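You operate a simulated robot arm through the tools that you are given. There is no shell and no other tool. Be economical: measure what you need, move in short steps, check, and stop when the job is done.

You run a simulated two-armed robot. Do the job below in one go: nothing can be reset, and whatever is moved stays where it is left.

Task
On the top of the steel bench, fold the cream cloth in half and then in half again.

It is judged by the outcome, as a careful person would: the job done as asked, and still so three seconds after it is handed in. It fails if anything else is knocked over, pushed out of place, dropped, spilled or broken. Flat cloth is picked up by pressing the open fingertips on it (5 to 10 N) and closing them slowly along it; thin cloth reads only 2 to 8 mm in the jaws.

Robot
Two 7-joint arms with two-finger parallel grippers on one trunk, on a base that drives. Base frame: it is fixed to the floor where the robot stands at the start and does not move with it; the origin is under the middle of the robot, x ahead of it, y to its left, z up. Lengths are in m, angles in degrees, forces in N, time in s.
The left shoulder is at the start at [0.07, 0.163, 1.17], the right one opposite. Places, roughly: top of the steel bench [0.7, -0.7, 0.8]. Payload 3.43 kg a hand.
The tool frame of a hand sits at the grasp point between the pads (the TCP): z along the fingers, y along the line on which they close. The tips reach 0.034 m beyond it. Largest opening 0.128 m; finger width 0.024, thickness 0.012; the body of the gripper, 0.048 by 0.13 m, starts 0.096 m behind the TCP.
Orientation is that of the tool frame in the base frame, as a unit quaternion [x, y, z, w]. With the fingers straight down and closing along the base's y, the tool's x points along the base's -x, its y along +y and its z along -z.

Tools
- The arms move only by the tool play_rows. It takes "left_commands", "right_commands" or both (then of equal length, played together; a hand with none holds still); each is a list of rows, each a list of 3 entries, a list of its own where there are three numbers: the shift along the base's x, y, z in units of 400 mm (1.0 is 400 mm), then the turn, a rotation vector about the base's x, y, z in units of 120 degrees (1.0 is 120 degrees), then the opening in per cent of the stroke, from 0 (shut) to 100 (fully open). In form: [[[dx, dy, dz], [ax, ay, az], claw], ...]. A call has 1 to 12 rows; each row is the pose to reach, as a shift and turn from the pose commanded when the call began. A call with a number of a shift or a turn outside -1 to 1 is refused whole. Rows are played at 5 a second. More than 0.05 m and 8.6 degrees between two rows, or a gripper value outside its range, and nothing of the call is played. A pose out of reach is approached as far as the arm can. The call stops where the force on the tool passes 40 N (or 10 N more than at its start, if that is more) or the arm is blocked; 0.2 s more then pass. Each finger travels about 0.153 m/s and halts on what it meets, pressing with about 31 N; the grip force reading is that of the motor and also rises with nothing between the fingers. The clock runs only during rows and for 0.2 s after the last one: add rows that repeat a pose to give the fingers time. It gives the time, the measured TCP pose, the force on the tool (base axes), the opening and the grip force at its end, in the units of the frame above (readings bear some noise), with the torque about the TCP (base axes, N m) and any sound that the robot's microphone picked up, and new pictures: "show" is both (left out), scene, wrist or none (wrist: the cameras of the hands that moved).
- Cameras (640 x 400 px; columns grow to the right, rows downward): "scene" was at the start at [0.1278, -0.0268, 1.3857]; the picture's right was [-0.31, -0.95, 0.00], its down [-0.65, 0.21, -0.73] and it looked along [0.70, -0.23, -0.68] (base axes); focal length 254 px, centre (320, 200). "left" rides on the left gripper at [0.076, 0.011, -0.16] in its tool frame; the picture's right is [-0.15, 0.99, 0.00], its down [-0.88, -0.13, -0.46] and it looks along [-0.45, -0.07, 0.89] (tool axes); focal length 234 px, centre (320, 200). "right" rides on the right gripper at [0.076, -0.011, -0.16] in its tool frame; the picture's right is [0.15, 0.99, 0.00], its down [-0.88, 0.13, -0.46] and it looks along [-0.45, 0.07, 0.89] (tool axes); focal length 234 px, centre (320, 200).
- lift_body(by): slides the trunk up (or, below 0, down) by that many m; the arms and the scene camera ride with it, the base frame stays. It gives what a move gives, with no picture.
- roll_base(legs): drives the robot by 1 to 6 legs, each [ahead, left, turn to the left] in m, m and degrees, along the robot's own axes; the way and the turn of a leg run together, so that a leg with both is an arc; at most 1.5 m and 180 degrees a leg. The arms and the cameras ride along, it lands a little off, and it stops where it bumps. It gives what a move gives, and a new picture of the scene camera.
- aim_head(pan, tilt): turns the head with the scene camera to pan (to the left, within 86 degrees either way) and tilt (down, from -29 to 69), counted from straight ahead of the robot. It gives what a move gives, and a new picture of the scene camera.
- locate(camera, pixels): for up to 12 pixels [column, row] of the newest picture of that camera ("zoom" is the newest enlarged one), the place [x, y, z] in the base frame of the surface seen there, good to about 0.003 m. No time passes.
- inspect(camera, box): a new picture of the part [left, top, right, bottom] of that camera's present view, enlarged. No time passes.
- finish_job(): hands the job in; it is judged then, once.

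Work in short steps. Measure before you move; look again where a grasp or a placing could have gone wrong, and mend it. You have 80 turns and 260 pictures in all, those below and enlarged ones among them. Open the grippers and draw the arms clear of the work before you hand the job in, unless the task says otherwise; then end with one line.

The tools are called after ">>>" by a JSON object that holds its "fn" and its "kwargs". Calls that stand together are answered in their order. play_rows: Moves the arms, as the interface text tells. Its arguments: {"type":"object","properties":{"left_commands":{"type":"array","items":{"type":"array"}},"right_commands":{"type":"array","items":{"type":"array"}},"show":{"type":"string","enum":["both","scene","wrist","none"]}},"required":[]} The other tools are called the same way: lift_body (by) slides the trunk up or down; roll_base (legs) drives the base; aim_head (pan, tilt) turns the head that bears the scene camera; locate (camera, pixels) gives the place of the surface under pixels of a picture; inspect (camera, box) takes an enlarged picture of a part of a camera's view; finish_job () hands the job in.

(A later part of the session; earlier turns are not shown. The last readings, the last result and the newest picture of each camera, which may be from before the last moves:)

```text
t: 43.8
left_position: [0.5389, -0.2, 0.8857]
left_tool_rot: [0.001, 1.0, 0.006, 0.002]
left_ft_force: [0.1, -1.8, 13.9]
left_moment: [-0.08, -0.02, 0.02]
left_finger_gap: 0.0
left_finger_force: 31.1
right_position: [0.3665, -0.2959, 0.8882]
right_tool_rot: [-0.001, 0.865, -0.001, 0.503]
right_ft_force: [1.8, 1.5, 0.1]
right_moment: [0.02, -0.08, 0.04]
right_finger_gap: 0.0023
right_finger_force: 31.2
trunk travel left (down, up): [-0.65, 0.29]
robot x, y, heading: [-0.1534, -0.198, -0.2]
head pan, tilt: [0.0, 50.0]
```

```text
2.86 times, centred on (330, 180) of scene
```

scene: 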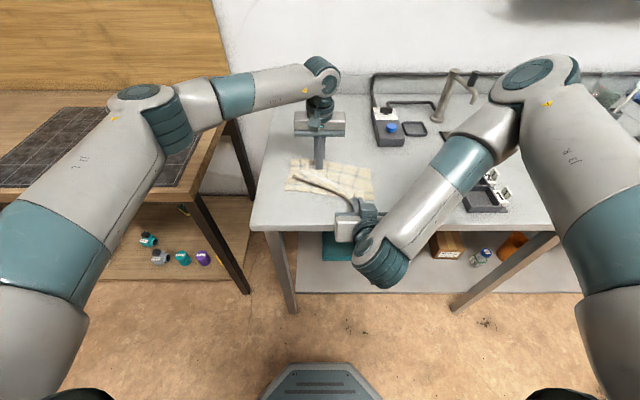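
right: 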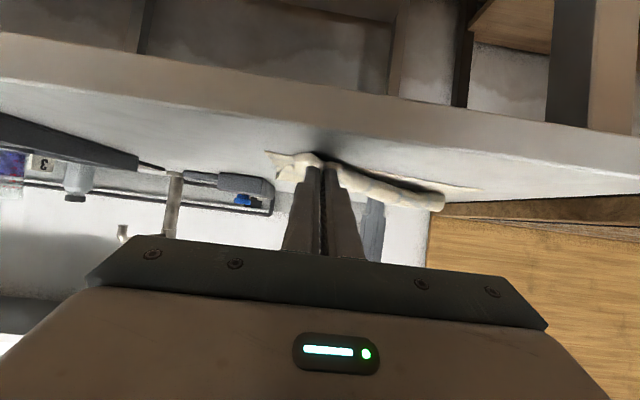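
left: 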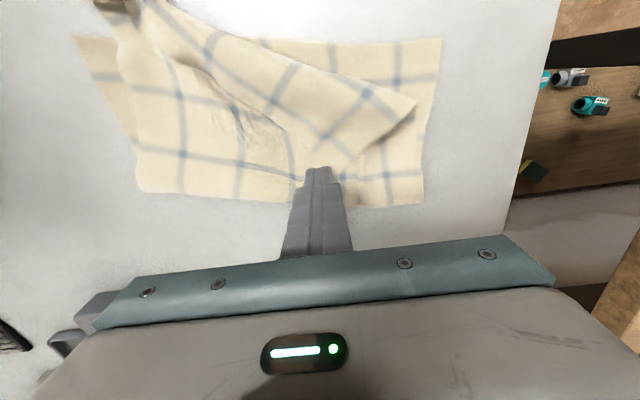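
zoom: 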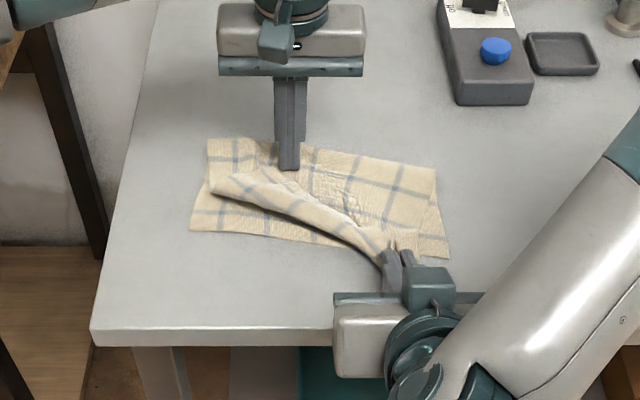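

With the anchor the right side pulled over cleanly. I release the right corner and withdraw that hand back and up; the left stays pressed until it's clear.

>>> {"fn": "play_rows", "kwargs": {"right_commands": [[[0, 0, 0], [0, 0, 0], 8], [[0, 0, 0], [0, 0, 0], 18], [[-0.02, 0, 0.012], [0, 0, 0], 25], [[-0.06, 0, 0.035], [0, 0, 0], 25], [[-0.12, 0, 0.07], [0, 0, 0], 25], [[-0.12, -0.03, 0.13], [0, 0.06, 0], 25], [[-0.12, -0.06, 0.19], [0, 0.12, 0], 25], [[-0.1, -0.1, 0.25], [0, 0.18, 0], 25], [[-0.08, -0.14, 0.3], [0, 0.25, 0], 25], [[-0.06, -0.17, 0.34], [0, 0.31, 0], 25], [[-0.04, -0.2, 0.38], [0, 0.375, 0], 25], [[0, -0.22, 0.4], [0, 0.435, 0], 25]], "show": "none"}}

>>> {"fn": "play_rows", "kwargs": {"left_commands": [[[0, 0, 0.03], [0, 0, 0], 0], [[0, 0.02, 0.1], [0, 0, 0], 0], [[0, 0.06, 0.18], [0, 0, 0], 0], [[0, 0.14, 0.25], [0, 0, 0], 15], [[0, 0.22, 0.28], [0, 0, 0], 31], [[0, 0.22, 0.28], [0, 0, 0], 31]]}}

>>> {"fn": "inspect", "kwargs": {"camera": "scene", "box": [270, 140, 390, 220]}}

```text
t: 46.4
left_position: [0.5381, -0.1992, 0.8864]
left_tool_rot: [0.0, 1.0, 0.005, 0.001]
left_ft_force: [0.0, 0.4, 14.8]
left_moment: [-0.09, 0.01, 0.06]
left_finger_gap: 0.0
left_finger_force: 31.3
right_position: [0.3668, -0.3838, 1.0447]
right_tool_rot: [-0.001, 0.998, 0.0, 0.07]
right_ft_force: [0.0, -0.3, 0.6]
right_moment: [0.01, 0.01, -0.03]
right_finger_gap: 0.0318
right_finger_force: 0.0
right hand out of reach, approached as far as the arm can: row 4, 5, 6, 7, 8
trunk travel left (down, up): [-0.65, 0.29]
robot x, y, heading: [-0.1534, -0.1999, 0.0]
head pan, tilt: [0.0, 50.0]
```

```text
t: 47.8
left_position: [0.5401, -0.1102, 0.9959]
left_tool_rot: [0.002, 1.0, 0.006, 0.0]
left_ft_force: [0.7, -0.2, 0.2]
left_moment: [0.01, 0.01, -0.02]
left_finger_gap: 0.0398
left_finger_force: 0.0
right_position: [0.3672, -0.386, 1.043]
right_tool_rot: [-0.001, 0.998, -0.001, 0.07]
right_ft_force: [0.5, -0.3, 0.4]
right_moment: [0.03, -0.01, -0.04]
right_finger_gap: 0.0318
right_finger_force: 0.1
trunk travel left (down, up): [-0.65, 0.29]
robot x, y, heading: [-0.1527, -0.202, 0.1]
head pan, tilt: [0.0, 50.0]
```

scene: 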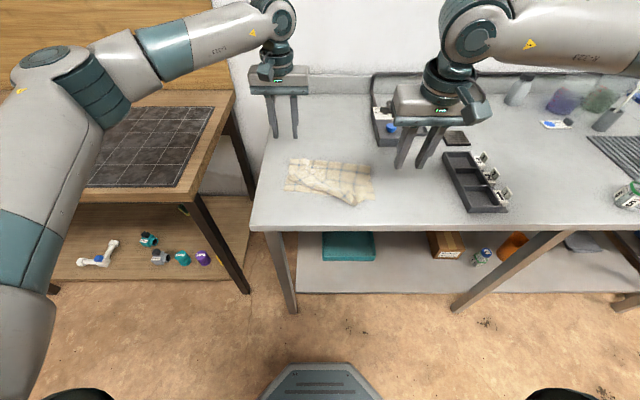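
left: 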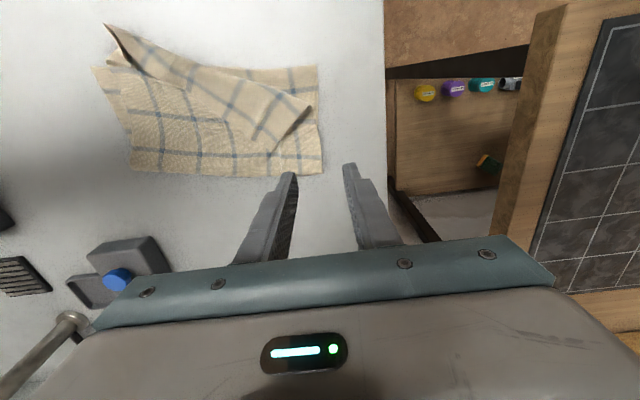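

```text
5.00 times, centred on (330, 180) of scene
```

zoom: 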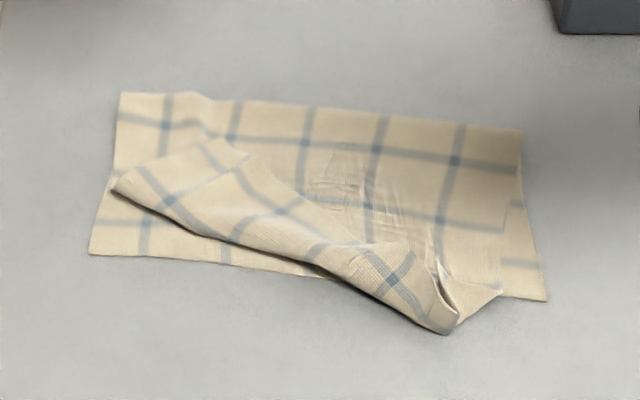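

Right side is over; the left half is still a turned-back triangle whose corner is at left-view (270,150). I locate the landmarks.

>>> {"fn": "locate", "kwargs": {"camera": "left", "pixels": [[270, 148], [310, 108], [285, 130], [225, 120], [180, 95], [130, 68], [107, 26], [245, 110], [316, 70], [320, 170]]}}

>>> {"fn": "locate", "kwargs": {"camera": "zoom", "pixels": [[120, 97], [320, 108], [520, 133], [92, 252], [545, 297], [445, 325], [500, 290], [330, 278], [230, 262], [118, 190], [210, 145], [250, 158]]}}

>>> {"fn": "inspect", "kwargs": {"camera": "left", "box": [80, 10, 340, 190]}}

```text
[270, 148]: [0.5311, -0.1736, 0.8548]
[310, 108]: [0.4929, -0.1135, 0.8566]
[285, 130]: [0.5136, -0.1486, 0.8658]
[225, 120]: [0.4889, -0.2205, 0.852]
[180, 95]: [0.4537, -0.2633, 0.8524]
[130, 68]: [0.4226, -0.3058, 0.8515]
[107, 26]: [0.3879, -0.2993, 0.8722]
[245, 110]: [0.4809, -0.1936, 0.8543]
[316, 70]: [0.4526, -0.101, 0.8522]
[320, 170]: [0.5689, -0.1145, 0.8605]
```

```text
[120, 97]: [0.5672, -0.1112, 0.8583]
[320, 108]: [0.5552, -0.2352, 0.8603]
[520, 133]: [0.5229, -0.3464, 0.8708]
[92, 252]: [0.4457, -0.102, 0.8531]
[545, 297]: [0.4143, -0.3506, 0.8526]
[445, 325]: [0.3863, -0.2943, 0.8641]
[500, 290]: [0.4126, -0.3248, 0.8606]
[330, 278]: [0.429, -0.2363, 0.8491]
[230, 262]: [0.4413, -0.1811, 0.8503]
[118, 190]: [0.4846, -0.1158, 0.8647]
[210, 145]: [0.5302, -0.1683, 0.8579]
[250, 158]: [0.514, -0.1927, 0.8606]
```

```text
2.22 times, centred on (210, 100) of left
```

zoom: 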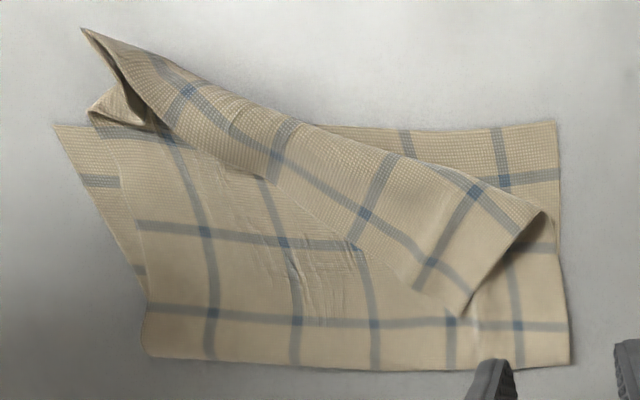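

The flap's corner is at about (0.531,−0.172). I bring the left fingers (30 mm open) above (0.522,−0.163) and lower to light contact; the right hand goes over the crest right of it ready to anchor.

>>> {"fn": "play_rows", "kwargs": {"left_commands": [[[-0.02, -0.05, -0.06], [0, 0, 0], 24], [[-0.04, -0.1, -0.13], [0, 0, 0], 24], [[-0.045, -0.132, -0.2], [0, 0, 0], 24], [[-0.045, -0.132, -0.25], [0, 0, 0], 24], [[-0.045, -0.132, -0.264], [0, 0, 0], 24], [[-0.045, -0.132, -0.27], [0, 0, 0], 24], [[-0.045, -0.132, -0.274], [0, 0, 0], 24], [[-0.045, -0.132, -0.274], [0, 0, 0], 24]], "right_commands": [[[0.06, 0, 0], [0, 0.03, 0], 15], [[0.12, 0, 0], [0, 0.067, 0], 0], [[0.2, 0.02, -0.04], [0, 0.067, 0], 0], [[0.28, 0.04, -0.09], [0, 0.067, 0], 0], [[0.34, 0.08, -0.14], [0, 0.067, 0], 0], [[0.39, 0.12, -0.19], [0, 0.067, 0], 0], [[0.42, 0.16, -0.24], [0, 0.067, 0], 0], [[0.42, 0.17, -0.28], [0, 0.067, 0], 0]]}}

```text
t: 49.6
left_position: [0.5241, -0.1637, 0.8866]
left_tool_rot: [0.0, 1.0, 0.006, 0.0]
left_ft_force: [-0.1, 0.7, 4.4]
left_moment: [0.0, 0.04, 0.0]
left_finger_gap: 0.0302
left_finger_force: 0.0
right_position: [0.535, -0.3167, 0.9337]
right_tool_rot: [-0.001, 1.0, -0.002, 0.0]
right_ft_force: [-0.4, -0.6, -0.3]
right_moment: [0.0, -0.01, -0.01]
right_finger_gap: 0.0
right_finger_force: 30.8
trunk travel left (down, up): [-0.65, 0.29]
robot x, y, heading: [-0.153, -0.2013, -0.2]
head pan, tilt: [0.0, 50.0]
```

scene: 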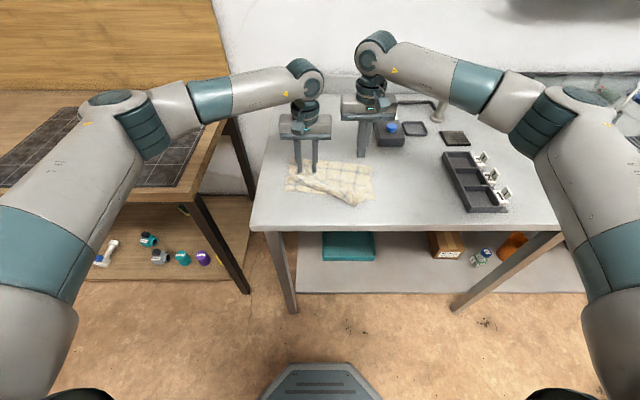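
right: 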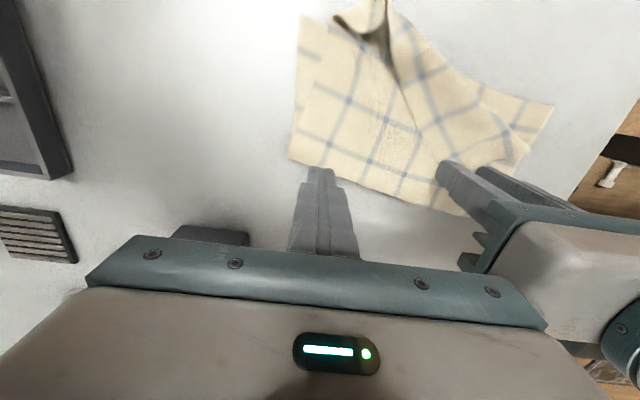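
left: 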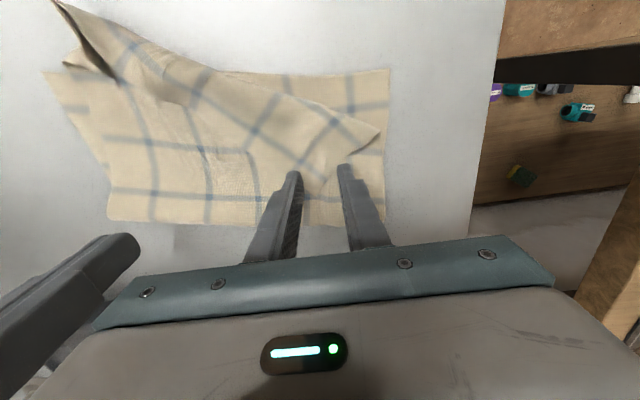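

Left contact is 4.4 N with the corner between the fingers; I close slowly while the right hand lowers to press the crest at about (0.54,−0.29).

>>> {"fn": "play_rows", "kwargs": {"left_commands": [[[0, 0, 0], [0, 0, 0], 21], [[0, 0, 0], [0, 0, 0], 18], [[0, 0, 0], [0, 0, 0], 15], [[0, 0, 0], [0, 0, 0], 12], [[0, 0, 0], [0, 0, 0], 9], [[0, 0, 0], [0, 0, 0], 6], [[0, 0, 0], [0, 0, 0], 3], [[0, 0, 0], [0, 0, 0], 0], [[0, 0, 0], [0, 0, 0], 0]], "right_commands": [[[0.01, 0.06, 0], [0, 0, 0], 0], [[0.01, 0.06, -0.04], [0, 0, 0], 0], [[0.01, 0.06, -0.08], [0, 0, 0], 0], [[0.01, 0.06, -0.1], [0, 0, 0], 0], [[0.01, 0.06, -0.11], [0, 0, 0], 0], [[0.01, 0.06, -0.115], [0, 0, 0], 0], [[0.01, 0.06, -0.12], [0, 0, 0], 0], [[0.01, 0.06, -0.123], [0, 0, 0], 0], [[0.01, 0.06, -0.123], [0, 0, 0], 0]]}}

```text
t: 50.2
left_position: [0.5237, -0.1629, 0.8869]
left_tool_rot: [-0.001, 1.0, 0.009, 0.002]
left_ft_force: [-1.8, 2.6, 9.9]
left_moment: [0.37, 0.36, 0.0]
left_finger_gap: 0.022
left_finger_force: 0.1
right_position: [0.5382, -0.289, 0.9327]
right_tool_rot: [-0.002, 1.0, 0.005, 0.006]
right_ft_force: [-1.8, -1.0, 11.1]
right_moment: [0.81, 0.13, 0.11]
right_finger_gap: 0.0
right_finger_force: 30.8
trunk travel left (down, up): [-0.65, 0.29]
robot x, y, heading: [-0.151, -0.1968, -0.1]
head pan, tilt: [0.0, 50.0]
stopped in row 2 (right hand): the force on the tool passed its limit (the readings are from after the stop); the commanded pose is now the measured one
```

scene: 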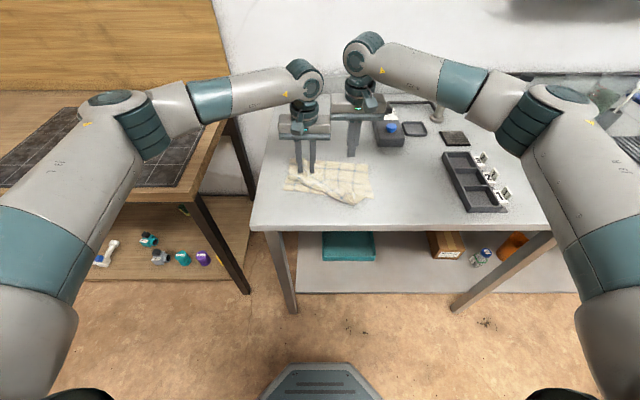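
right: 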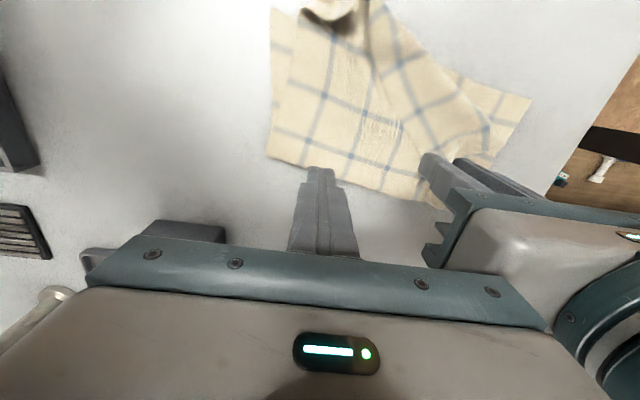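
left: 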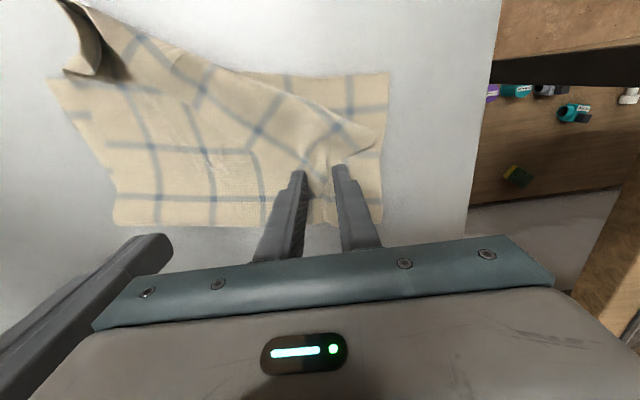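

The gripper bodies touched at 0.126 m spacing. I move the right hand back 30 mm away and press there, while the left continues to close.

>>> {"fn": "play_rows", "kwargs": {"left_commands": [[[0, 0, 0.001], [0, 0, 0], 17], [[0, 0, 0.001], [0, 0, 0], 17], [[0, 0, 0.001], [0, 0, 0], 14], [[0, 0, 0.001], [0, 0, 0], 11], [[0, 0, 0.001], [0, 0, 0], 8], [[0, 0, 0.001], [0, 0, 0], 5], [[0, 0, 0.001], [0, 0, 0], 2], [[0, 0, 0.001], [0, 0, 0], 0], [[0, 0, 0.001], [0, 0, 0], 0], [[0, 0, 0.001], [0, 0, 0], 0]], "right_commands": [[[0, -0.04, 0], [0, 0, 0], 0], [[-0.01, -0.075, 0], [0, 0, 0], 0], [[-0.015, -0.075, -0.03], [0, 0, 0], 0], [[-0.015, -0.075, -0.06], [0, 0, 0], 0], [[-0.015, -0.075, -0.09], [0, 0, 0], 0], [[-0.015, -0.075, -0.105], [0, 0, 0], 0], [[-0.015, -0.075, -0.113], [0, 0, 0], 0], [[-0.015, -0.075, -0.118], [0, 0, 0], 0], [[-0.015, -0.075, -0.12], [0, 0, 0], 0], [[-0.015, -0.075, -0.12], [0, 0, 0], 0]]}}

```text
t: 52.4
left_position: [0.5218, -0.1619, 0.8853]
left_tool_rot: [-0.001, 1.0, 0.009, 0.001]
left_ft_force: [2.7, -1.5, 15.5]
left_moment: [-0.12, 0.0, 0.03]
left_finger_gap: 0.0039
left_finger_force: 31.4
right_position: [0.5324, -0.3201, 0.8856]
right_tool_rot: [-0.001, 1.0, 0.004, 0.007]
right_ft_force: [-0.9, -2.1, 17.2]
right_moment: [-0.19, 0.07, 0.0]
right_finger_gap: 0.0001
right_finger_force: 30.6
trunk travel left (down, up): [-0.65, 0.29]
robot x, y, heading: [-0.1512, -0.1953, -0.3]
head pan, tilt: [0.0, 50.0]
```

scene: 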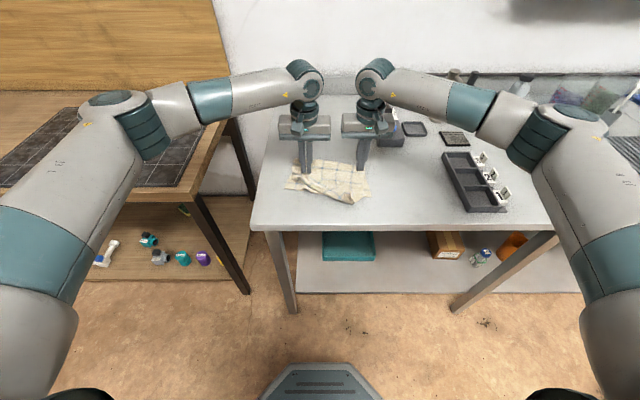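
right: 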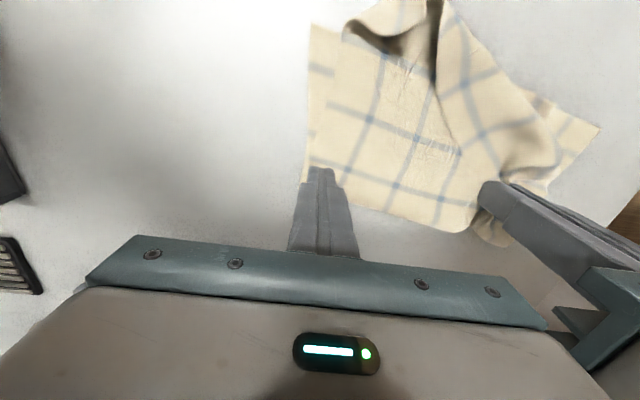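
left: 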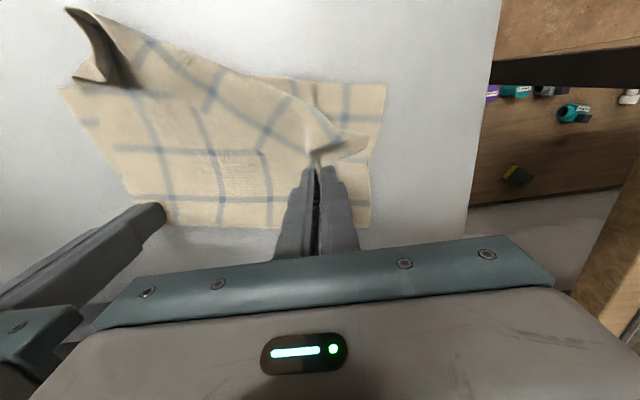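

The left jaw reads 3.9 mm — likely flap plus the sheet below. I lift 25 mm to see what came up, with the right still anchoring.

>>> {"fn": "play_rows", "kwargs": {"left_commands": [[[0, 0, 0.03], [0, 0, 0], 0], [[-0.02, 0, 0.06], [0, 0, 0], 0], [[-0.04, 0.01, 0.09], [0, 0, 0], 0], [[-0.04, 0.01, 0.09], [0, 0, 0], 0]], "show": "wrist"}}

>>> {"fn": "inspect", "kwargs": {"camera": "scene", "box": [270, 140, 390, 220]}}

>>> {"fn": "inspect", "kwargs": {"camera": "right", "box": [280, 0, 640, 240]}}

```text
t: 53.4
left_position: [0.5061, -0.1562, 0.9213]
left_tool_rot: [-0.002, 1.0, 0.009, 0.002]
left_ft_force: [0.4, -2.4, -1.0]
left_moment: [-0.08, -0.01, 0.01]
left_finger_gap: 0.0039
left_finger_force: 30.9
right_position: [0.5313, -0.3198, 0.8866]
right_tool_rot: [-0.002, 1.0, 0.004, 0.007]
right_ft_force: [2.2, -2.5, 32.8]
right_moment: [-0.32, 0.05, 0.04]
right_finger_gap: 0.0
right_finger_force: 31.2
trunk travel left (down, up): [-0.65, 0.29]
robot x, y, heading: [-0.1544, -0.1989, -0.4]
head pan, tilt: [0.0, 50.0]
```

left: 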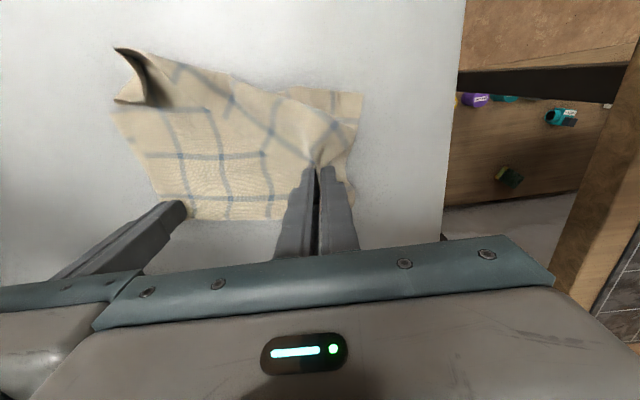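

```text
5.00 times, centred on (330, 180) of scene
```

zoom: 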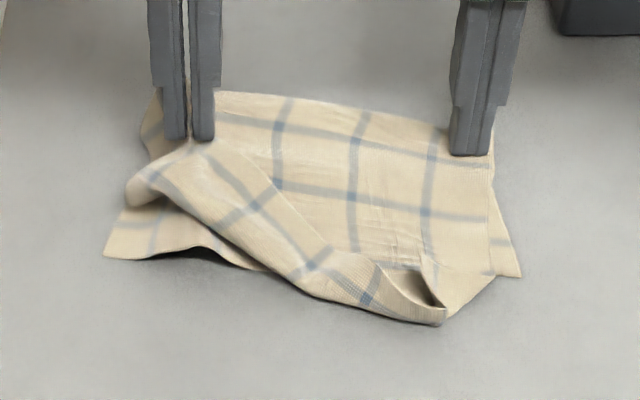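

```text
1.67 times, centred on (460, 120) of right
```

zoom: 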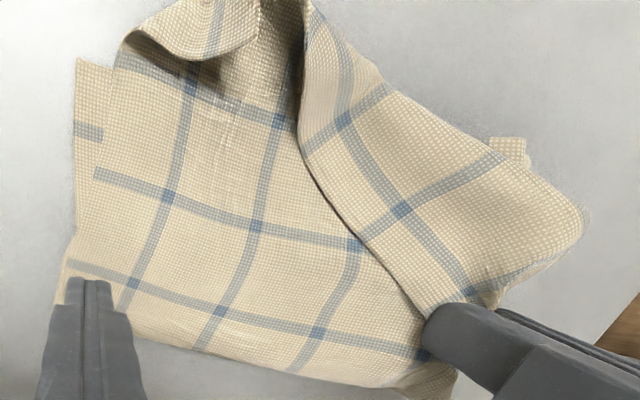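

It lifted the flap and the sheet under it together. I put it back down, release, ease the right press (33 N), and raise the left to re-grip the flap edge-on instead.

>>> {"fn": "play_rows", "kwargs": {"left_commands": [[[0.02, 0, -0.03], [0, 0, 0], 0], [[0.04, -0.01, -0.06], [0, 0, 0], 0], [[0.04, -0.01, -0.08], [0, 0, 0], 0], [[0.04, -0.01, -0.08], [0, 0, 0], 10], [[0.04, -0.01, -0.08], [0, 0, 0], 24], [[0.04, -0.01, -0.05], [0, 0, 0], 24], [[0.04, -0.01, 0.02], [0, 0, 0], 24], [[0.04, 0.03, 0.1], [0, 0, 0], 24], [[0.04, 0.08, 0.18], [0, 0, 0], 24]], "right_commands": [[[0, 0, 0.004], [0, 0, 0], 0], [[0, 0, 0.004], [0, 0, 0], 0], [[0, 0, 0.004], [0, 0, 0], 0], [[0, 0, 0.004], [0, 0, 0], 0], [[0, 0, 0.004], [0, 0, 0], 0], [[0, 0, 0.004], [0, 0, 0], 0], [[0, 0, 0.004], [0, 0, 0], 0], [[0, 0, 0.004], [0, 0, 0], 0], [[0, 0, 0.004], [0, 0, 0], 0]], "show": "wrist"}}

>>> {"fn": "inspect", "kwargs": {"camera": "scene", "box": [270, 140, 390, 220]}}

```text
t: 55.4
left_position: [0.5215, -0.1239, 0.9966]
left_tool_rot: [0.0, 1.0, 0.008, 0.002]
left_ft_force: [-0.2, -0.9, -0.9]
left_moment: [0.01, 0.0, -0.02]
left_finger_gap: 0.0307
left_finger_force: 0.0
right_position: [0.5314, -0.3195, 0.8859]
right_tool_rot: [-0.001, 1.0, 0.003, 0.006]
right_ft_force: [2.8, 0.6, 27.0]
right_moment: [-0.19, -0.04, 0.01]
right_finger_gap: 0.0001
right_finger_force: 31.0
trunk travel left (down, up): [-0.65, 0.29]
robot x, y, heading: [-0.1506, -0.2003, 0.4]
head pan, tilt: [0.0, 50.0]
```

right: 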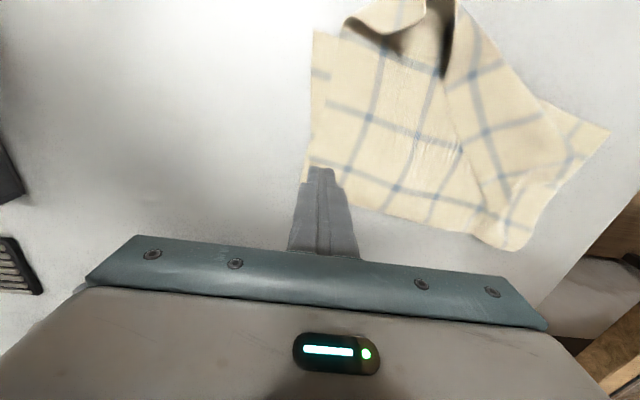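
left: 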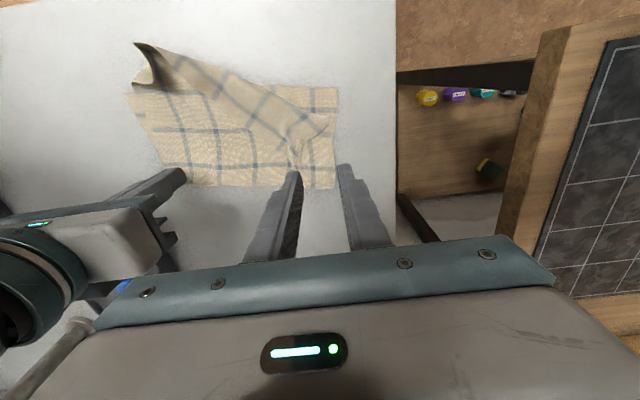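

```text
5.00 times, centred on (330, 180) of scene
```

zoom: 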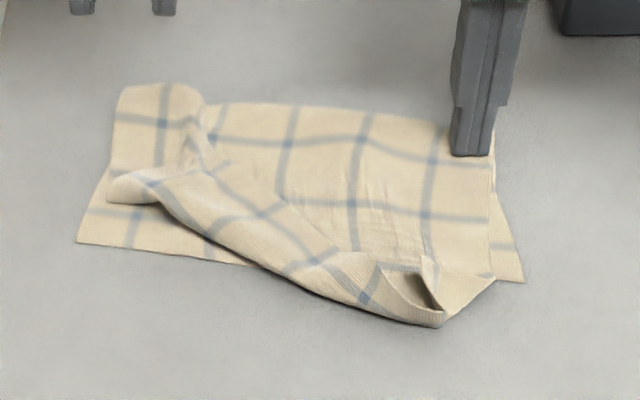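

A small ridge remains near the flap corner. I take a close look from the left camera and locate it.

>>> {"fn": "inspect", "kwargs": {"camera": "left", "box": [190, 60, 350, 200]}}

>>> {"fn": "locate", "kwargs": {"camera": "zoom", "pixels": [[430, 440], [435, 380], [460, 340], [500, 270], [550, 240], [400, 350], [470, 420], [420, 470], [480, 380], [560, 350]]}}

```text
2.86 times, centred on (270, 130) of left
```

zoom: 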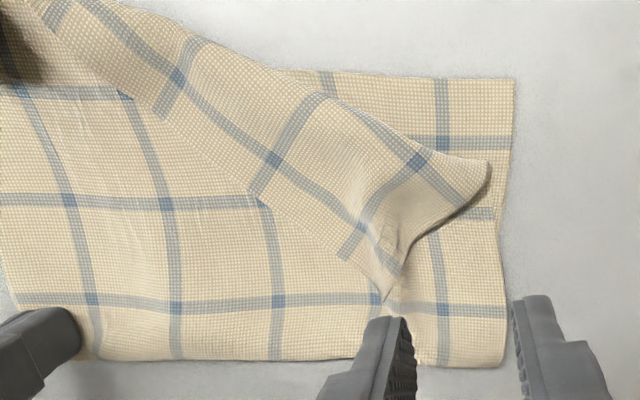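

```text
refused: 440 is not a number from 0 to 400
```

>>> {"fn": "locate", "kwargs": {"camera": "zoom", "pixels": [[385, 295], [395, 262], [400, 240], [410, 220], [430, 220], [485, 165], [370, 250], [300, 230], [260, 200], [450, 330], [345, 255], [485, 185]]}}

```text
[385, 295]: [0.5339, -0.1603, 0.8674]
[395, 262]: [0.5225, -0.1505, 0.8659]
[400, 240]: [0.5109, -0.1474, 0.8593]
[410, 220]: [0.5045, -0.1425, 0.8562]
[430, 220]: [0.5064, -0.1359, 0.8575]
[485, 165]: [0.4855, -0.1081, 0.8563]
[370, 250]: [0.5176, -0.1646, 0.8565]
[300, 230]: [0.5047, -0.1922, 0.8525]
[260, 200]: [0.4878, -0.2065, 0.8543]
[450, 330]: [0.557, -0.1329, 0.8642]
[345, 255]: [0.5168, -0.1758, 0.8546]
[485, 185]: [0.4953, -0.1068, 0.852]
```

The flap's corner now stands proud at (0.534,−0.160), z 0.867. I descend with the tips hovering at z≈0.861, straddling it, and close.

>>> {"fn": "play_rows", "kwargs": {"left_commands": [[[0.014, -0.04, -0.05], [0, 0, 0], 24], [[0.016, -0.083, -0.12], [0, 0, 0], 24], [[0.016, -0.083, -0.19], [0, 0, 0], 24], [[0.016, -0.083, -0.24], [0, 0, 0], 24], [[0.016, -0.083, -0.255], [0, 0, 0], 24], [[0.016, -0.083, -0.255], [0, 0, 0], 18], [[0.016, -0.083, -0.255], [0, 0, 0], 12], [[0.016, -0.083, -0.255], [0, 0, 0], 6], [[0.016, -0.083, -0.255], [0, 0, 0], 0], [[0.016, -0.083, -0.255], [0, 0, 0], 0]], "right_commands": [[[0, 0, 0.004], [0, 0, 0], 0], [[0, 0, 0.004], [0, 0, 0], 0], [[0, 0, 0.004], [0, 0, 0], 0], [[0, 0, 0.004], [0, 0, 0], 0], [[0, 0, 0.004], [0, 0, 0], 0], [[0, 0, 0.004], [0, 0, 0], 0], [[0, 0, 0.004], [0, 0, 0], 0], [[0, 0, 0.004], [0, 0, 0], 0], [[0, 0, 0.004], [0, 0, 0], 0], [[0, 0, 0.004], [0, 0, 0], 0]], "show": "wrist"}}

```text
t: 57.6
left_position: [0.5289, -0.1594, 0.8903]
left_tool_rot: [-0.001, 1.0, 0.008, 0.001]
left_ft_force: [0.3, 1.0, 0.3]
left_moment: [-0.03, 0.01, -0.04]
left_finger_gap: 0.0036
left_finger_force: 30.7
right_position: [0.5325, -0.3196, 0.8861]
right_tool_rot: [-0.002, 1.0, 0.003, 0.006]
right_ft_force: [-1.6, 0.3, 7.6]
right_moment: [-0.04, 0.08, -0.03]
right_finger_gap: 0.0
right_finger_force: 31.3
trunk travel left (down, up): [-0.65, 0.29]
robot x, y, heading: [-0.1527, -0.1991, -0.2]
head pan, tilt: [0.0, 50.0]
```

right: 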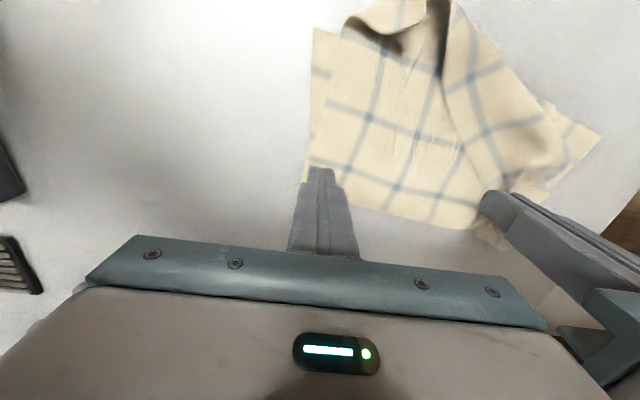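
left: 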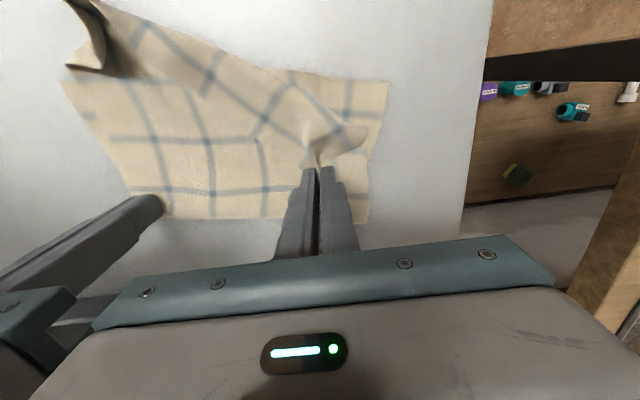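

Gap 3.6 mm means the nested lower ridge is included again. I open slightly, raise 5 mm and re-close to catch only the outer sheet.

>>> {"fn": "play_rows", "kwargs": {"left_commands": [[[0, 0, 0], [0, 0, 0], 6], [[0, 0, 0.006], [0, 0, 0], 8], [[0, 0, 0.013], [0, 0, 0], 8], [[0, 0, 0.013], [0, 0, 0], 5], [[0, 0, 0.013], [0, 0, 0], 2], [[0, 0, 0.013], [0, 0, 0], 0], [[0, 0, 0.013], [0, 0, 0], 0]], "show": "wrist"}}

```text
t: 59.2
left_position: [0.5298, -0.1599, 0.8969]
left_tool_rot: [-0.001, 1.0, 0.007, 0.001]
left_ft_force: [-0.5, -0.7, -0.3]
left_moment: [-0.01, -0.01, -0.02]
left_finger_gap: 0.0024
left_finger_force: 30.1
right_position: [0.5321, -0.3201, 0.8859]
right_tool_rot: [-0.002, 1.0, 0.004, 0.006]
right_ft_force: [-1.1, 0.1, 6.5]
right_moment: [-0.01, 0.06, -0.02]
right_finger_gap: 0.0
right_finger_force: 31.8
trunk travel left (down, up): [-0.65, 0.29]
robot x, y, heading: [-0.1507, -0.1982, 0.0]
head pan, tilt: [0.0, 50.0]
```

left: 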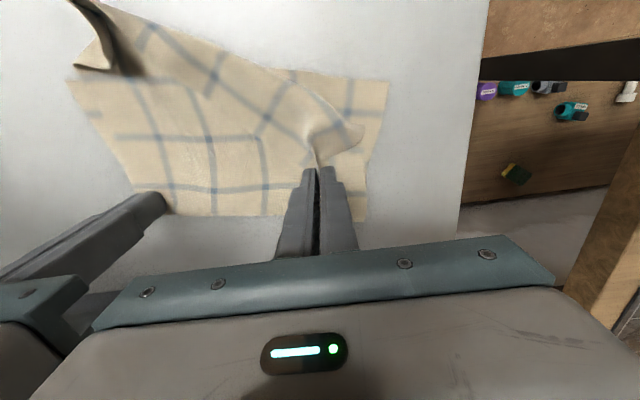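

The gap is now 2.4 mm — a single sheet. I carry the corner up, over and toward the near-left corner with increasing tilt, the right hand still anchoring.

>>> {"fn": "play_rows", "kwargs": {"left_commands": [[[-0.0225, 0, 0.055], [0, -0.06, 0], 0], [[-0.0575, 0.015, 0.09], [0, -0.12, 0], 0], [[-0.0925, 0.03, 0.1125], [0, -0.18, 0], 0], [[-0.1325, 0.045, 0.1125], [0, -0.24, 0], 0], [[-0.174, 0.06, 0.1025], [0, -0.3, 0], 0], [[-0.22, 0.075, 0.0825], [0, -0.36, 0], 0], [[-0.26, 0.09, 0.05], [0, -0.41, 0], 0], [[-0.2825, 0.1, 0.019], [0, -0.46, 0], 0], [[-0.3, 0.1, -0.009], [0, -0.46, 0], 0], [[-0.3, 0.1, -0.009], [0, -0.46, 0], 0]]}}

>>> {"fn": "inspect", "kwargs": {"camera": "scene", "box": [250, 130, 400, 230]}}

```text
t: 61.4
left_position: [0.4109, -0.1172, 0.8919]
left_tool_rot: [-0.005, 0.886, 0.008, 0.464]
left_ft_force: [0.4, 0.6, 0.4]
left_moment: [-0.02, -0.03, -0.01]
left_finger_gap: 0.0025
left_finger_force: 31.1
right_position: [0.5335, -0.321, 0.8861]
right_tool_rot: [-0.002, 1.0, 0.003, 0.004]
right_ft_force: [-0.3, -0.3, 0.1]
right_moment: [0.05, -0.02, -0.02]
right_finger_gap: 0.0002
right_finger_force: 30.8
trunk travel left (down, up): [-0.65, 0.29]
robot x, y, heading: [-0.1577, -0.2, -0.0]
head pan, tilt: [0.0, 50.0]
```

scene: 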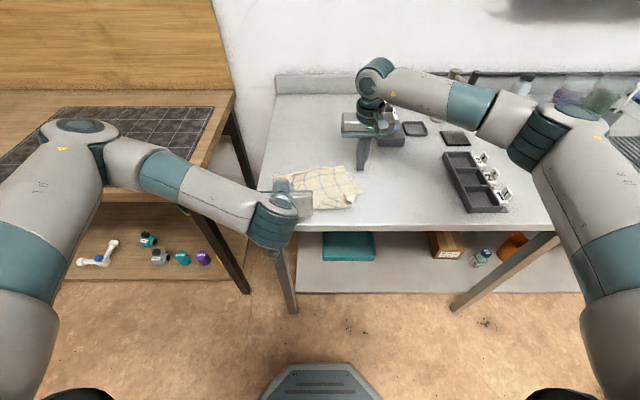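
left: 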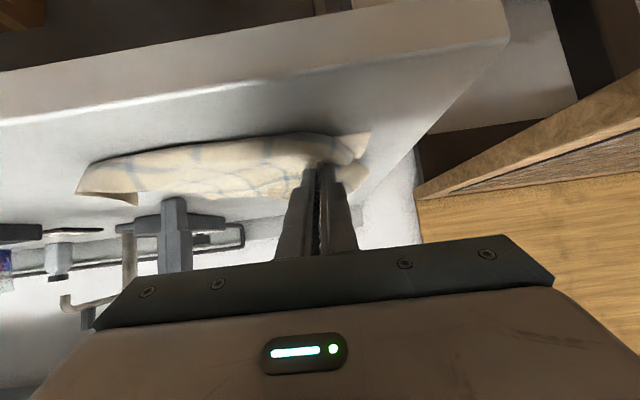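

```text
4.00 times, centred on (325, 180) of scene
```

zoom: 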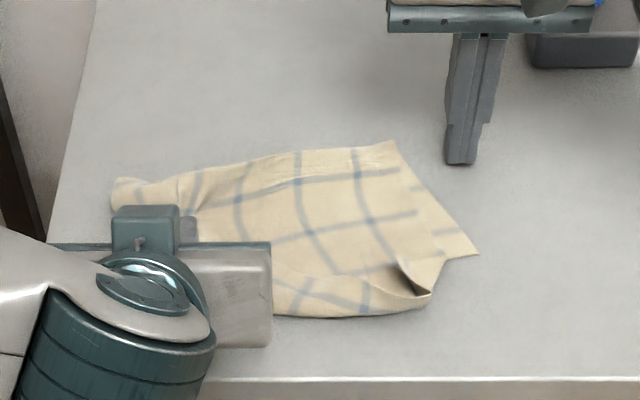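

The anchor slipped off and the cloth rotated. I measure it to place the right hand on the stack again.

>>> {"fn": "locate", "kwargs": {"camera": "zoom", "pixels": [[120, 185], [250, 165], [395, 145], [475, 253], [425, 300], [350, 312], [290, 312], [300, 210], [360, 230], [390, 175], [220, 200], [240, 220]]}}

>>> {"fn": "inspect", "kwargs": {"camera": "left", "box": [60, 110, 400, 260]}}

```text
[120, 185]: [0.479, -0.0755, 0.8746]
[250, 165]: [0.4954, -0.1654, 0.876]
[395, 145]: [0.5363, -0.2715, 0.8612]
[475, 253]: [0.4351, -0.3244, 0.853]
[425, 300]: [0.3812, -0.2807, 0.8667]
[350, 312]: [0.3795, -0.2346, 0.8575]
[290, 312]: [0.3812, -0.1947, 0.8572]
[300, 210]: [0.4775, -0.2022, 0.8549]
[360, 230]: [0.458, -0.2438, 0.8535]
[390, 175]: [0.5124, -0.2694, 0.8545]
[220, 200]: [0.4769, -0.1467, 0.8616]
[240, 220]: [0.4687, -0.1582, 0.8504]
```

```text
1.88 times, centred on (230, 185) of left
```

zoom: 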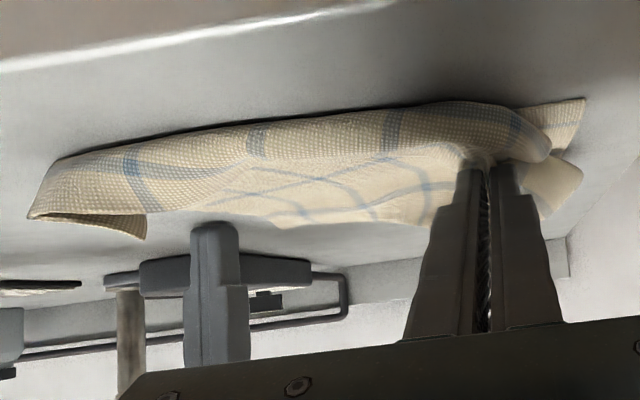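

Both layers are intact; I'll anchor with the right fingertips at about (0.50,−0.21) and press.

>>> {"fn": "play_rows", "kwargs": {"right_commands": [[[0, 0, 0.1], [0, 0, 0], 0], [[-0.03, 0.1, 0.12], [0, 0, 0], 0], [[-0.06, 0.2, 0.12], [0, 0, 0], 0], [[-0.085, 0.277, 0.09], [0, 0, 0], 0], [[-0.085, 0.277, 0.04], [0, 0, 0], 0], [[-0.085, 0.277, 0.015], [0, 0, 0], 0], [[-0.085, 0.277, 0.004], [0, 0, 0], 0], [[-0.085, 0.277, -0.001], [0, 0, 0], 0], [[-0.085, 0.277, -0.001], [0, 0, 0], 0]], "show": "wrist"}}

```text
t: 63.4
left_position: [0.4114, -0.119, 0.8928]
left_tool_rot: [-0.005, 0.886, 0.008, 0.464]
left_ft_force: [-0.9, -0.9, 0.0]
left_moment: [-0.01, 0.01, -0.05]
left_finger_gap: 0.0024
left_finger_force: 31.4
right_position: [0.4999, -0.2089, 0.886]
right_tool_rot: [-0.002, 1.0, 0.003, 0.004]
right_ft_force: [0.2, -0.4, 1.3]
right_moment: [-0.03, 0.0, 0.0]
right_finger_gap: 0.0002
right_finger_force: 30.8
trunk travel left (down, up): [-0.65, 0.29]
robot x, y, heading: [-0.1515, -0.201, -0.0]
head pan, tilt: [0.0, 50.0]
```

right: 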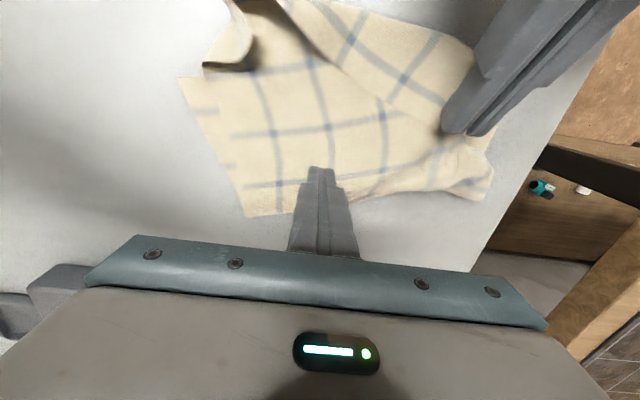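

The right view shows the flap clearly and the tip on the stack (1.3 N). I press a bit more, slide the stack 5 cm away from the bench edge with both hands together, then lift and pull the left corner toward the robot.

>>> {"fn": "play_rows", "kwargs": {"left_commands": [[[0, 0, 0], [0, 0, 0], 0], [[0.04, 0, 0], [0, 0, 0], 0], [[0.08, 0, 0], [0, 0, 0], 0], [[0.12, 0, 0], [0, 0, 0], 0], [[0.12, 0, 0], [0, 0, 0], 0], [[0.11, 0, 0.05], [0, 0, 0], 0], [[0.06, 0, 0.07], [0, 0, 0], 0], [[0.01, 0, 0.055], [0, 0, 0], 0], [[-0.04, 0, 0.03], [0, 0, 0], 0], [[-0.08, 0, 0.005], [0, 0, 0], 0], [[-0.09, 0, -0.01], [0, 0, 0], 0], [[-0.09, 0, -0.01], [0, 0, 0], 0]], "right_commands": [[[0, 0, -0.004], [0, 0, 0], 0], [[0.04, 0, -0.004], [0, 0, 0], 0], [[0.08, 0, -0.004], [0, 0, 0], 0], [[0.12, 0, -0.004], [0, 0, 0], 0], [[0.12, 0, -0.005], [0, 0, 0], 0], [[0.12, 0, -0.005], [0, 0, 0], 0], [[0.12, 0, -0.005], [0, 0, 0], 0], [[0.12, 0, -0.005], [0, 0, 0], 0], [[0.12, 0, -0.005], [0, 0, 0], 0], [[0.12, 0, -0.005], [0, 0, 0], 0], [[0.12, 0, -0.005], [0, 0, 0], 0], [[0.12, 0, -0.005], [0, 0, 0], 0]]}}

>>> {"fn": "inspect", "kwargs": {"camera": "scene", "box": [250, 130, 400, 230]}}

```text
t: 66.0
left_position: [0.3725, -0.1191, 0.8894]
left_tool_rot: [-0.005, 0.885, 0.007, 0.465]
left_ft_force: [0.2, -1.0, 0.4]
left_moment: [0.0, 0.0, 0.03]
left_finger_gap: 0.0023
left_finger_force: 30.9
right_position: [0.5463, -0.2095, 0.8861]
right_tool_rot: [-0.002, 1.0, 0.003, 0.007]
right_ft_force: [3.8, -1.5, 27.8]
right_moment: [-0.12, 0.02, 0.02]
right_finger_gap: 0.0001
right_finger_force: 31.1
trunk travel left (down, up): [-0.65, 0.29]
robot x, y, heading: [-0.1532, -0.2026, -0.3]
head pan, tilt: [0.0, 50.0]
```

scene: 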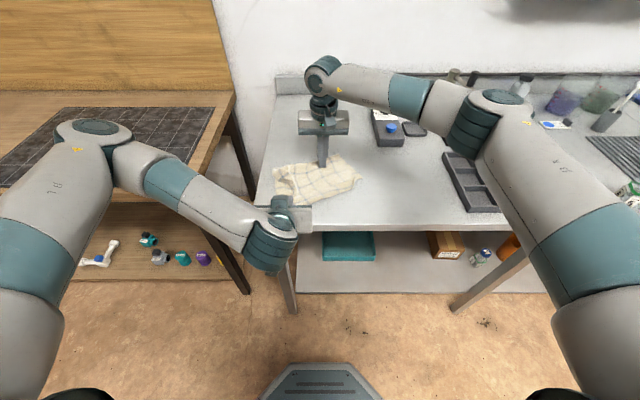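
right: 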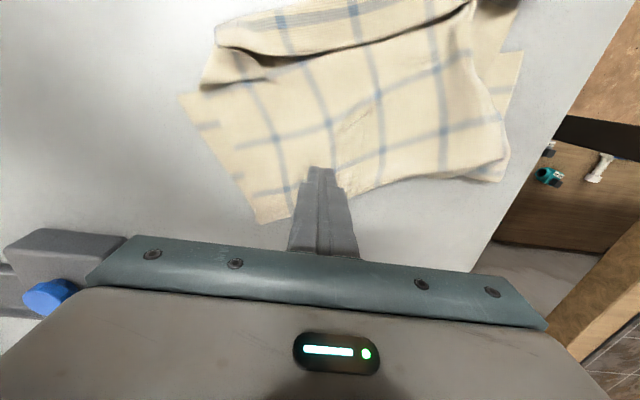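
left: 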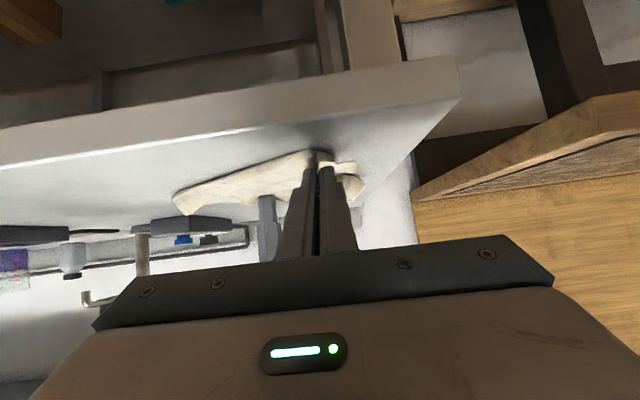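

```text
4.00 times, centred on (325, 180) of scene
```

zoom: 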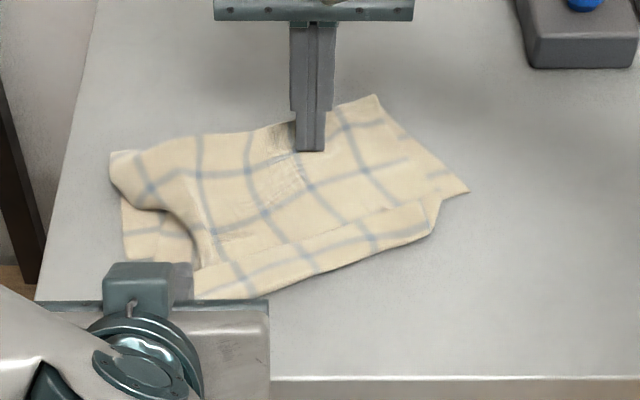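

The left side came over as well; only a ~2 cm lip stays turned up along the middle. I release the left and withdraw it, then lift the right.

>>> {"fn": "play_rows", "kwargs": {"left_commands": [[[0, 0, 0], [0, 0, 0], 8], [[0, 0, 0], [0, 0, 0], 18], [[-0.02, 0, 0.02], [0, 0, 0], 25], [[-0.04, 0, 0.06], [0, 0.03, 0], 25], [[-0.04, 0.03, 0.12], [0, 0.09, 0], 25], [[-0.04, 0.06, 0.18], [0, 0.15, 0], 25], [[-0.02, 0.09, 0.24], [0, 0.21, 0], 25], [[0, 0.12, 0.29], [0, 0.27, 0], 25], [[0.02, 0.15, 0.34], [0, 0.33, 0], 25], [[0.04, 0.18, 0.38], [0, 0.39, 0], 25], [[0.06, 0.2, 0.4], [0, 0.45, 0], 25]], "show": "none"}}

>>> {"fn": "play_rows", "kwargs": {"right_commands": [[[0, 0, 0.03], [0, 0, 0], 0], [[0, 0, 0.12], [0, 0, 0], 0], [[0, -0.06, 0.2], [0, 0, 0], 0], [[0, -0.15, 0.26], [0, 0, 0], 0], [[0, -0.25, 0.3], [0, 0, 0], 10], [[0, -0.33, 0.34], [0, 0, 0], 20]], "show": "scene"}}

>>> {"fn": "inspect", "kwargs": {"camera": "scene", "box": [260, 140, 380, 220]}}

>>> {"fn": "locate", "kwargs": {"camera": "zoom", "pixels": [[100, 100], [300, 100]]}}

```text
t: 68.4
left_position: [0.3978, -0.0377, 1.0498]
left_tool_rot: [-0.001, 1.0, 0.008, 0.011]
left_ft_force: [-0.8, 0.1, -0.8]
left_moment: [-0.03, 0.0, 0.02]
left_finger_gap: 0.0323
left_finger_force: 0.1
right_position: [0.5466, -0.2088, 0.8853]
right_tool_rot: [-0.003, 1.0, 0.004, 0.006]
right_ft_force: [3.5, -2.9, 28.3]
right_moment: [-0.15, 0.01, 0.02]
right_finger_gap: 0.0
right_finger_force: 30.8
trunk travel left (down, up): [-0.65, 0.29]
robot x, y, heading: [-0.1529, -0.2023, -0.2]
head pan, tilt: [0.0, 50.0]
```

```text
t: 69.8
left_position: [0.3987, -0.0384, 1.0491]
left_tool_rot: [-0.001, 1.0, 0.009, 0.011]
left_ft_force: [0.2, 0.5, -0.3]
left_moment: [0.02, 0.01, 0.02]
left_finger_gap: 0.0323
left_finger_force: 0.0
right_position: [0.5513, -0.3435, 1.0181]
right_tool_rot: [-0.002, 1.0, 0.004, 0.005]
right_ft_force: [0.6, -0.3, -0.1]
right_moment: [0.0, 0.02, -0.04]
right_finger_gap: 0.0258
right_finger_force: 0.0
trunk travel left (down, up): [-0.65, 0.29]
robot x, y, heading: [-0.1521, -0.2007, -0.1]
head pan, tilt: [0.0, 50.0]
```

scene: 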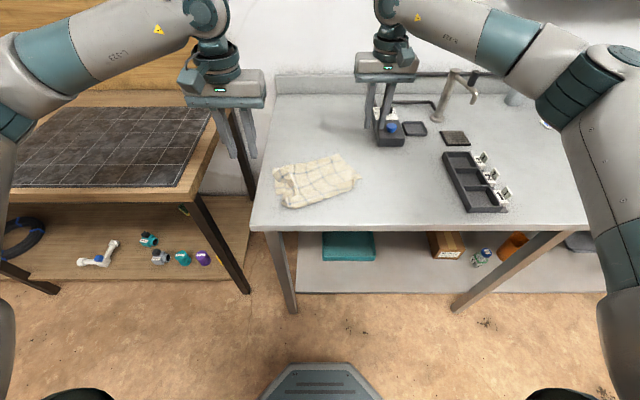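

```text
5.00 times, centred on (320, 180) of scene
```

zoom: 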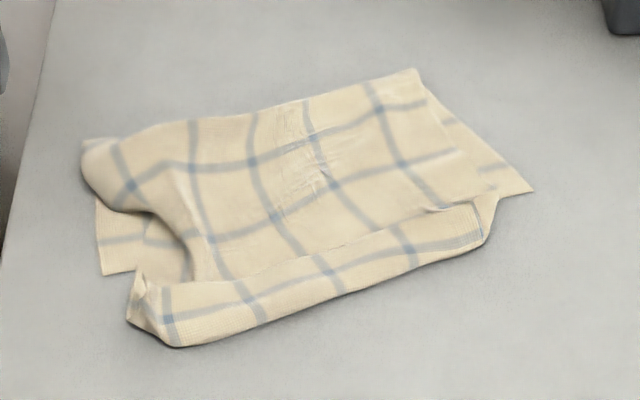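

```text
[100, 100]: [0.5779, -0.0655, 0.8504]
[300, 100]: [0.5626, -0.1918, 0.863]
```

>>> {"fn": "locate", "kwargs": {"camera": "zoom", "pixels": [[85, 148], [250, 112], [412, 73], [532, 190], [492, 232], [340, 290], [180, 342], [130, 318], [103, 272], [98, 200], [300, 262], [440, 212]]}}

>>> {"fn": "inspect", "kwargs": {"camera": "right", "box": [240, 0, 640, 240]}}

>>> {"fn": "inspect", "kwargs": {"camera": "left", "box": [0, 0, 400, 240]}}

```text
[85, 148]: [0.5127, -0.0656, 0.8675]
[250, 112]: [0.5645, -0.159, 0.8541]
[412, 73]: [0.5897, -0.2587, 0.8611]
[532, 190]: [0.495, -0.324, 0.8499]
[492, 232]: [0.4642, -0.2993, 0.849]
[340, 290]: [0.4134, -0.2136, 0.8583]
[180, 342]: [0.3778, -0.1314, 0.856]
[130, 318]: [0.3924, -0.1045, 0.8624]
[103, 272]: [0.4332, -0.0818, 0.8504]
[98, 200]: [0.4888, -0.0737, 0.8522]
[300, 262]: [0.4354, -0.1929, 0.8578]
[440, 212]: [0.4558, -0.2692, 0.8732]
```

```text
1.60 times, centred on (440, 120) of right
```

zoom: 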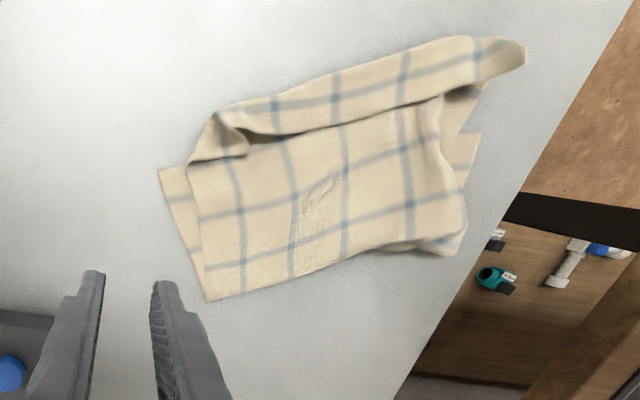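

```text
1.60 times, centred on (200, 120) of left
```

zoom: 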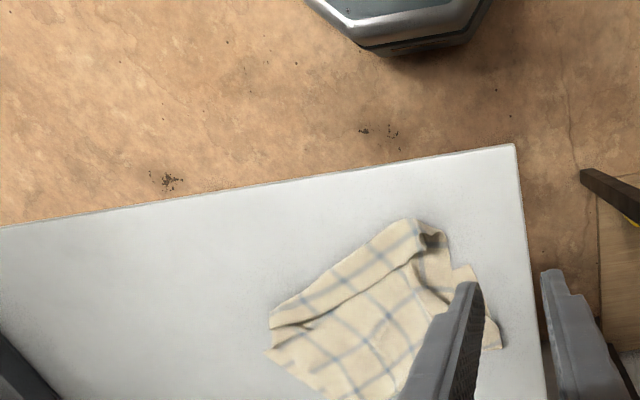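

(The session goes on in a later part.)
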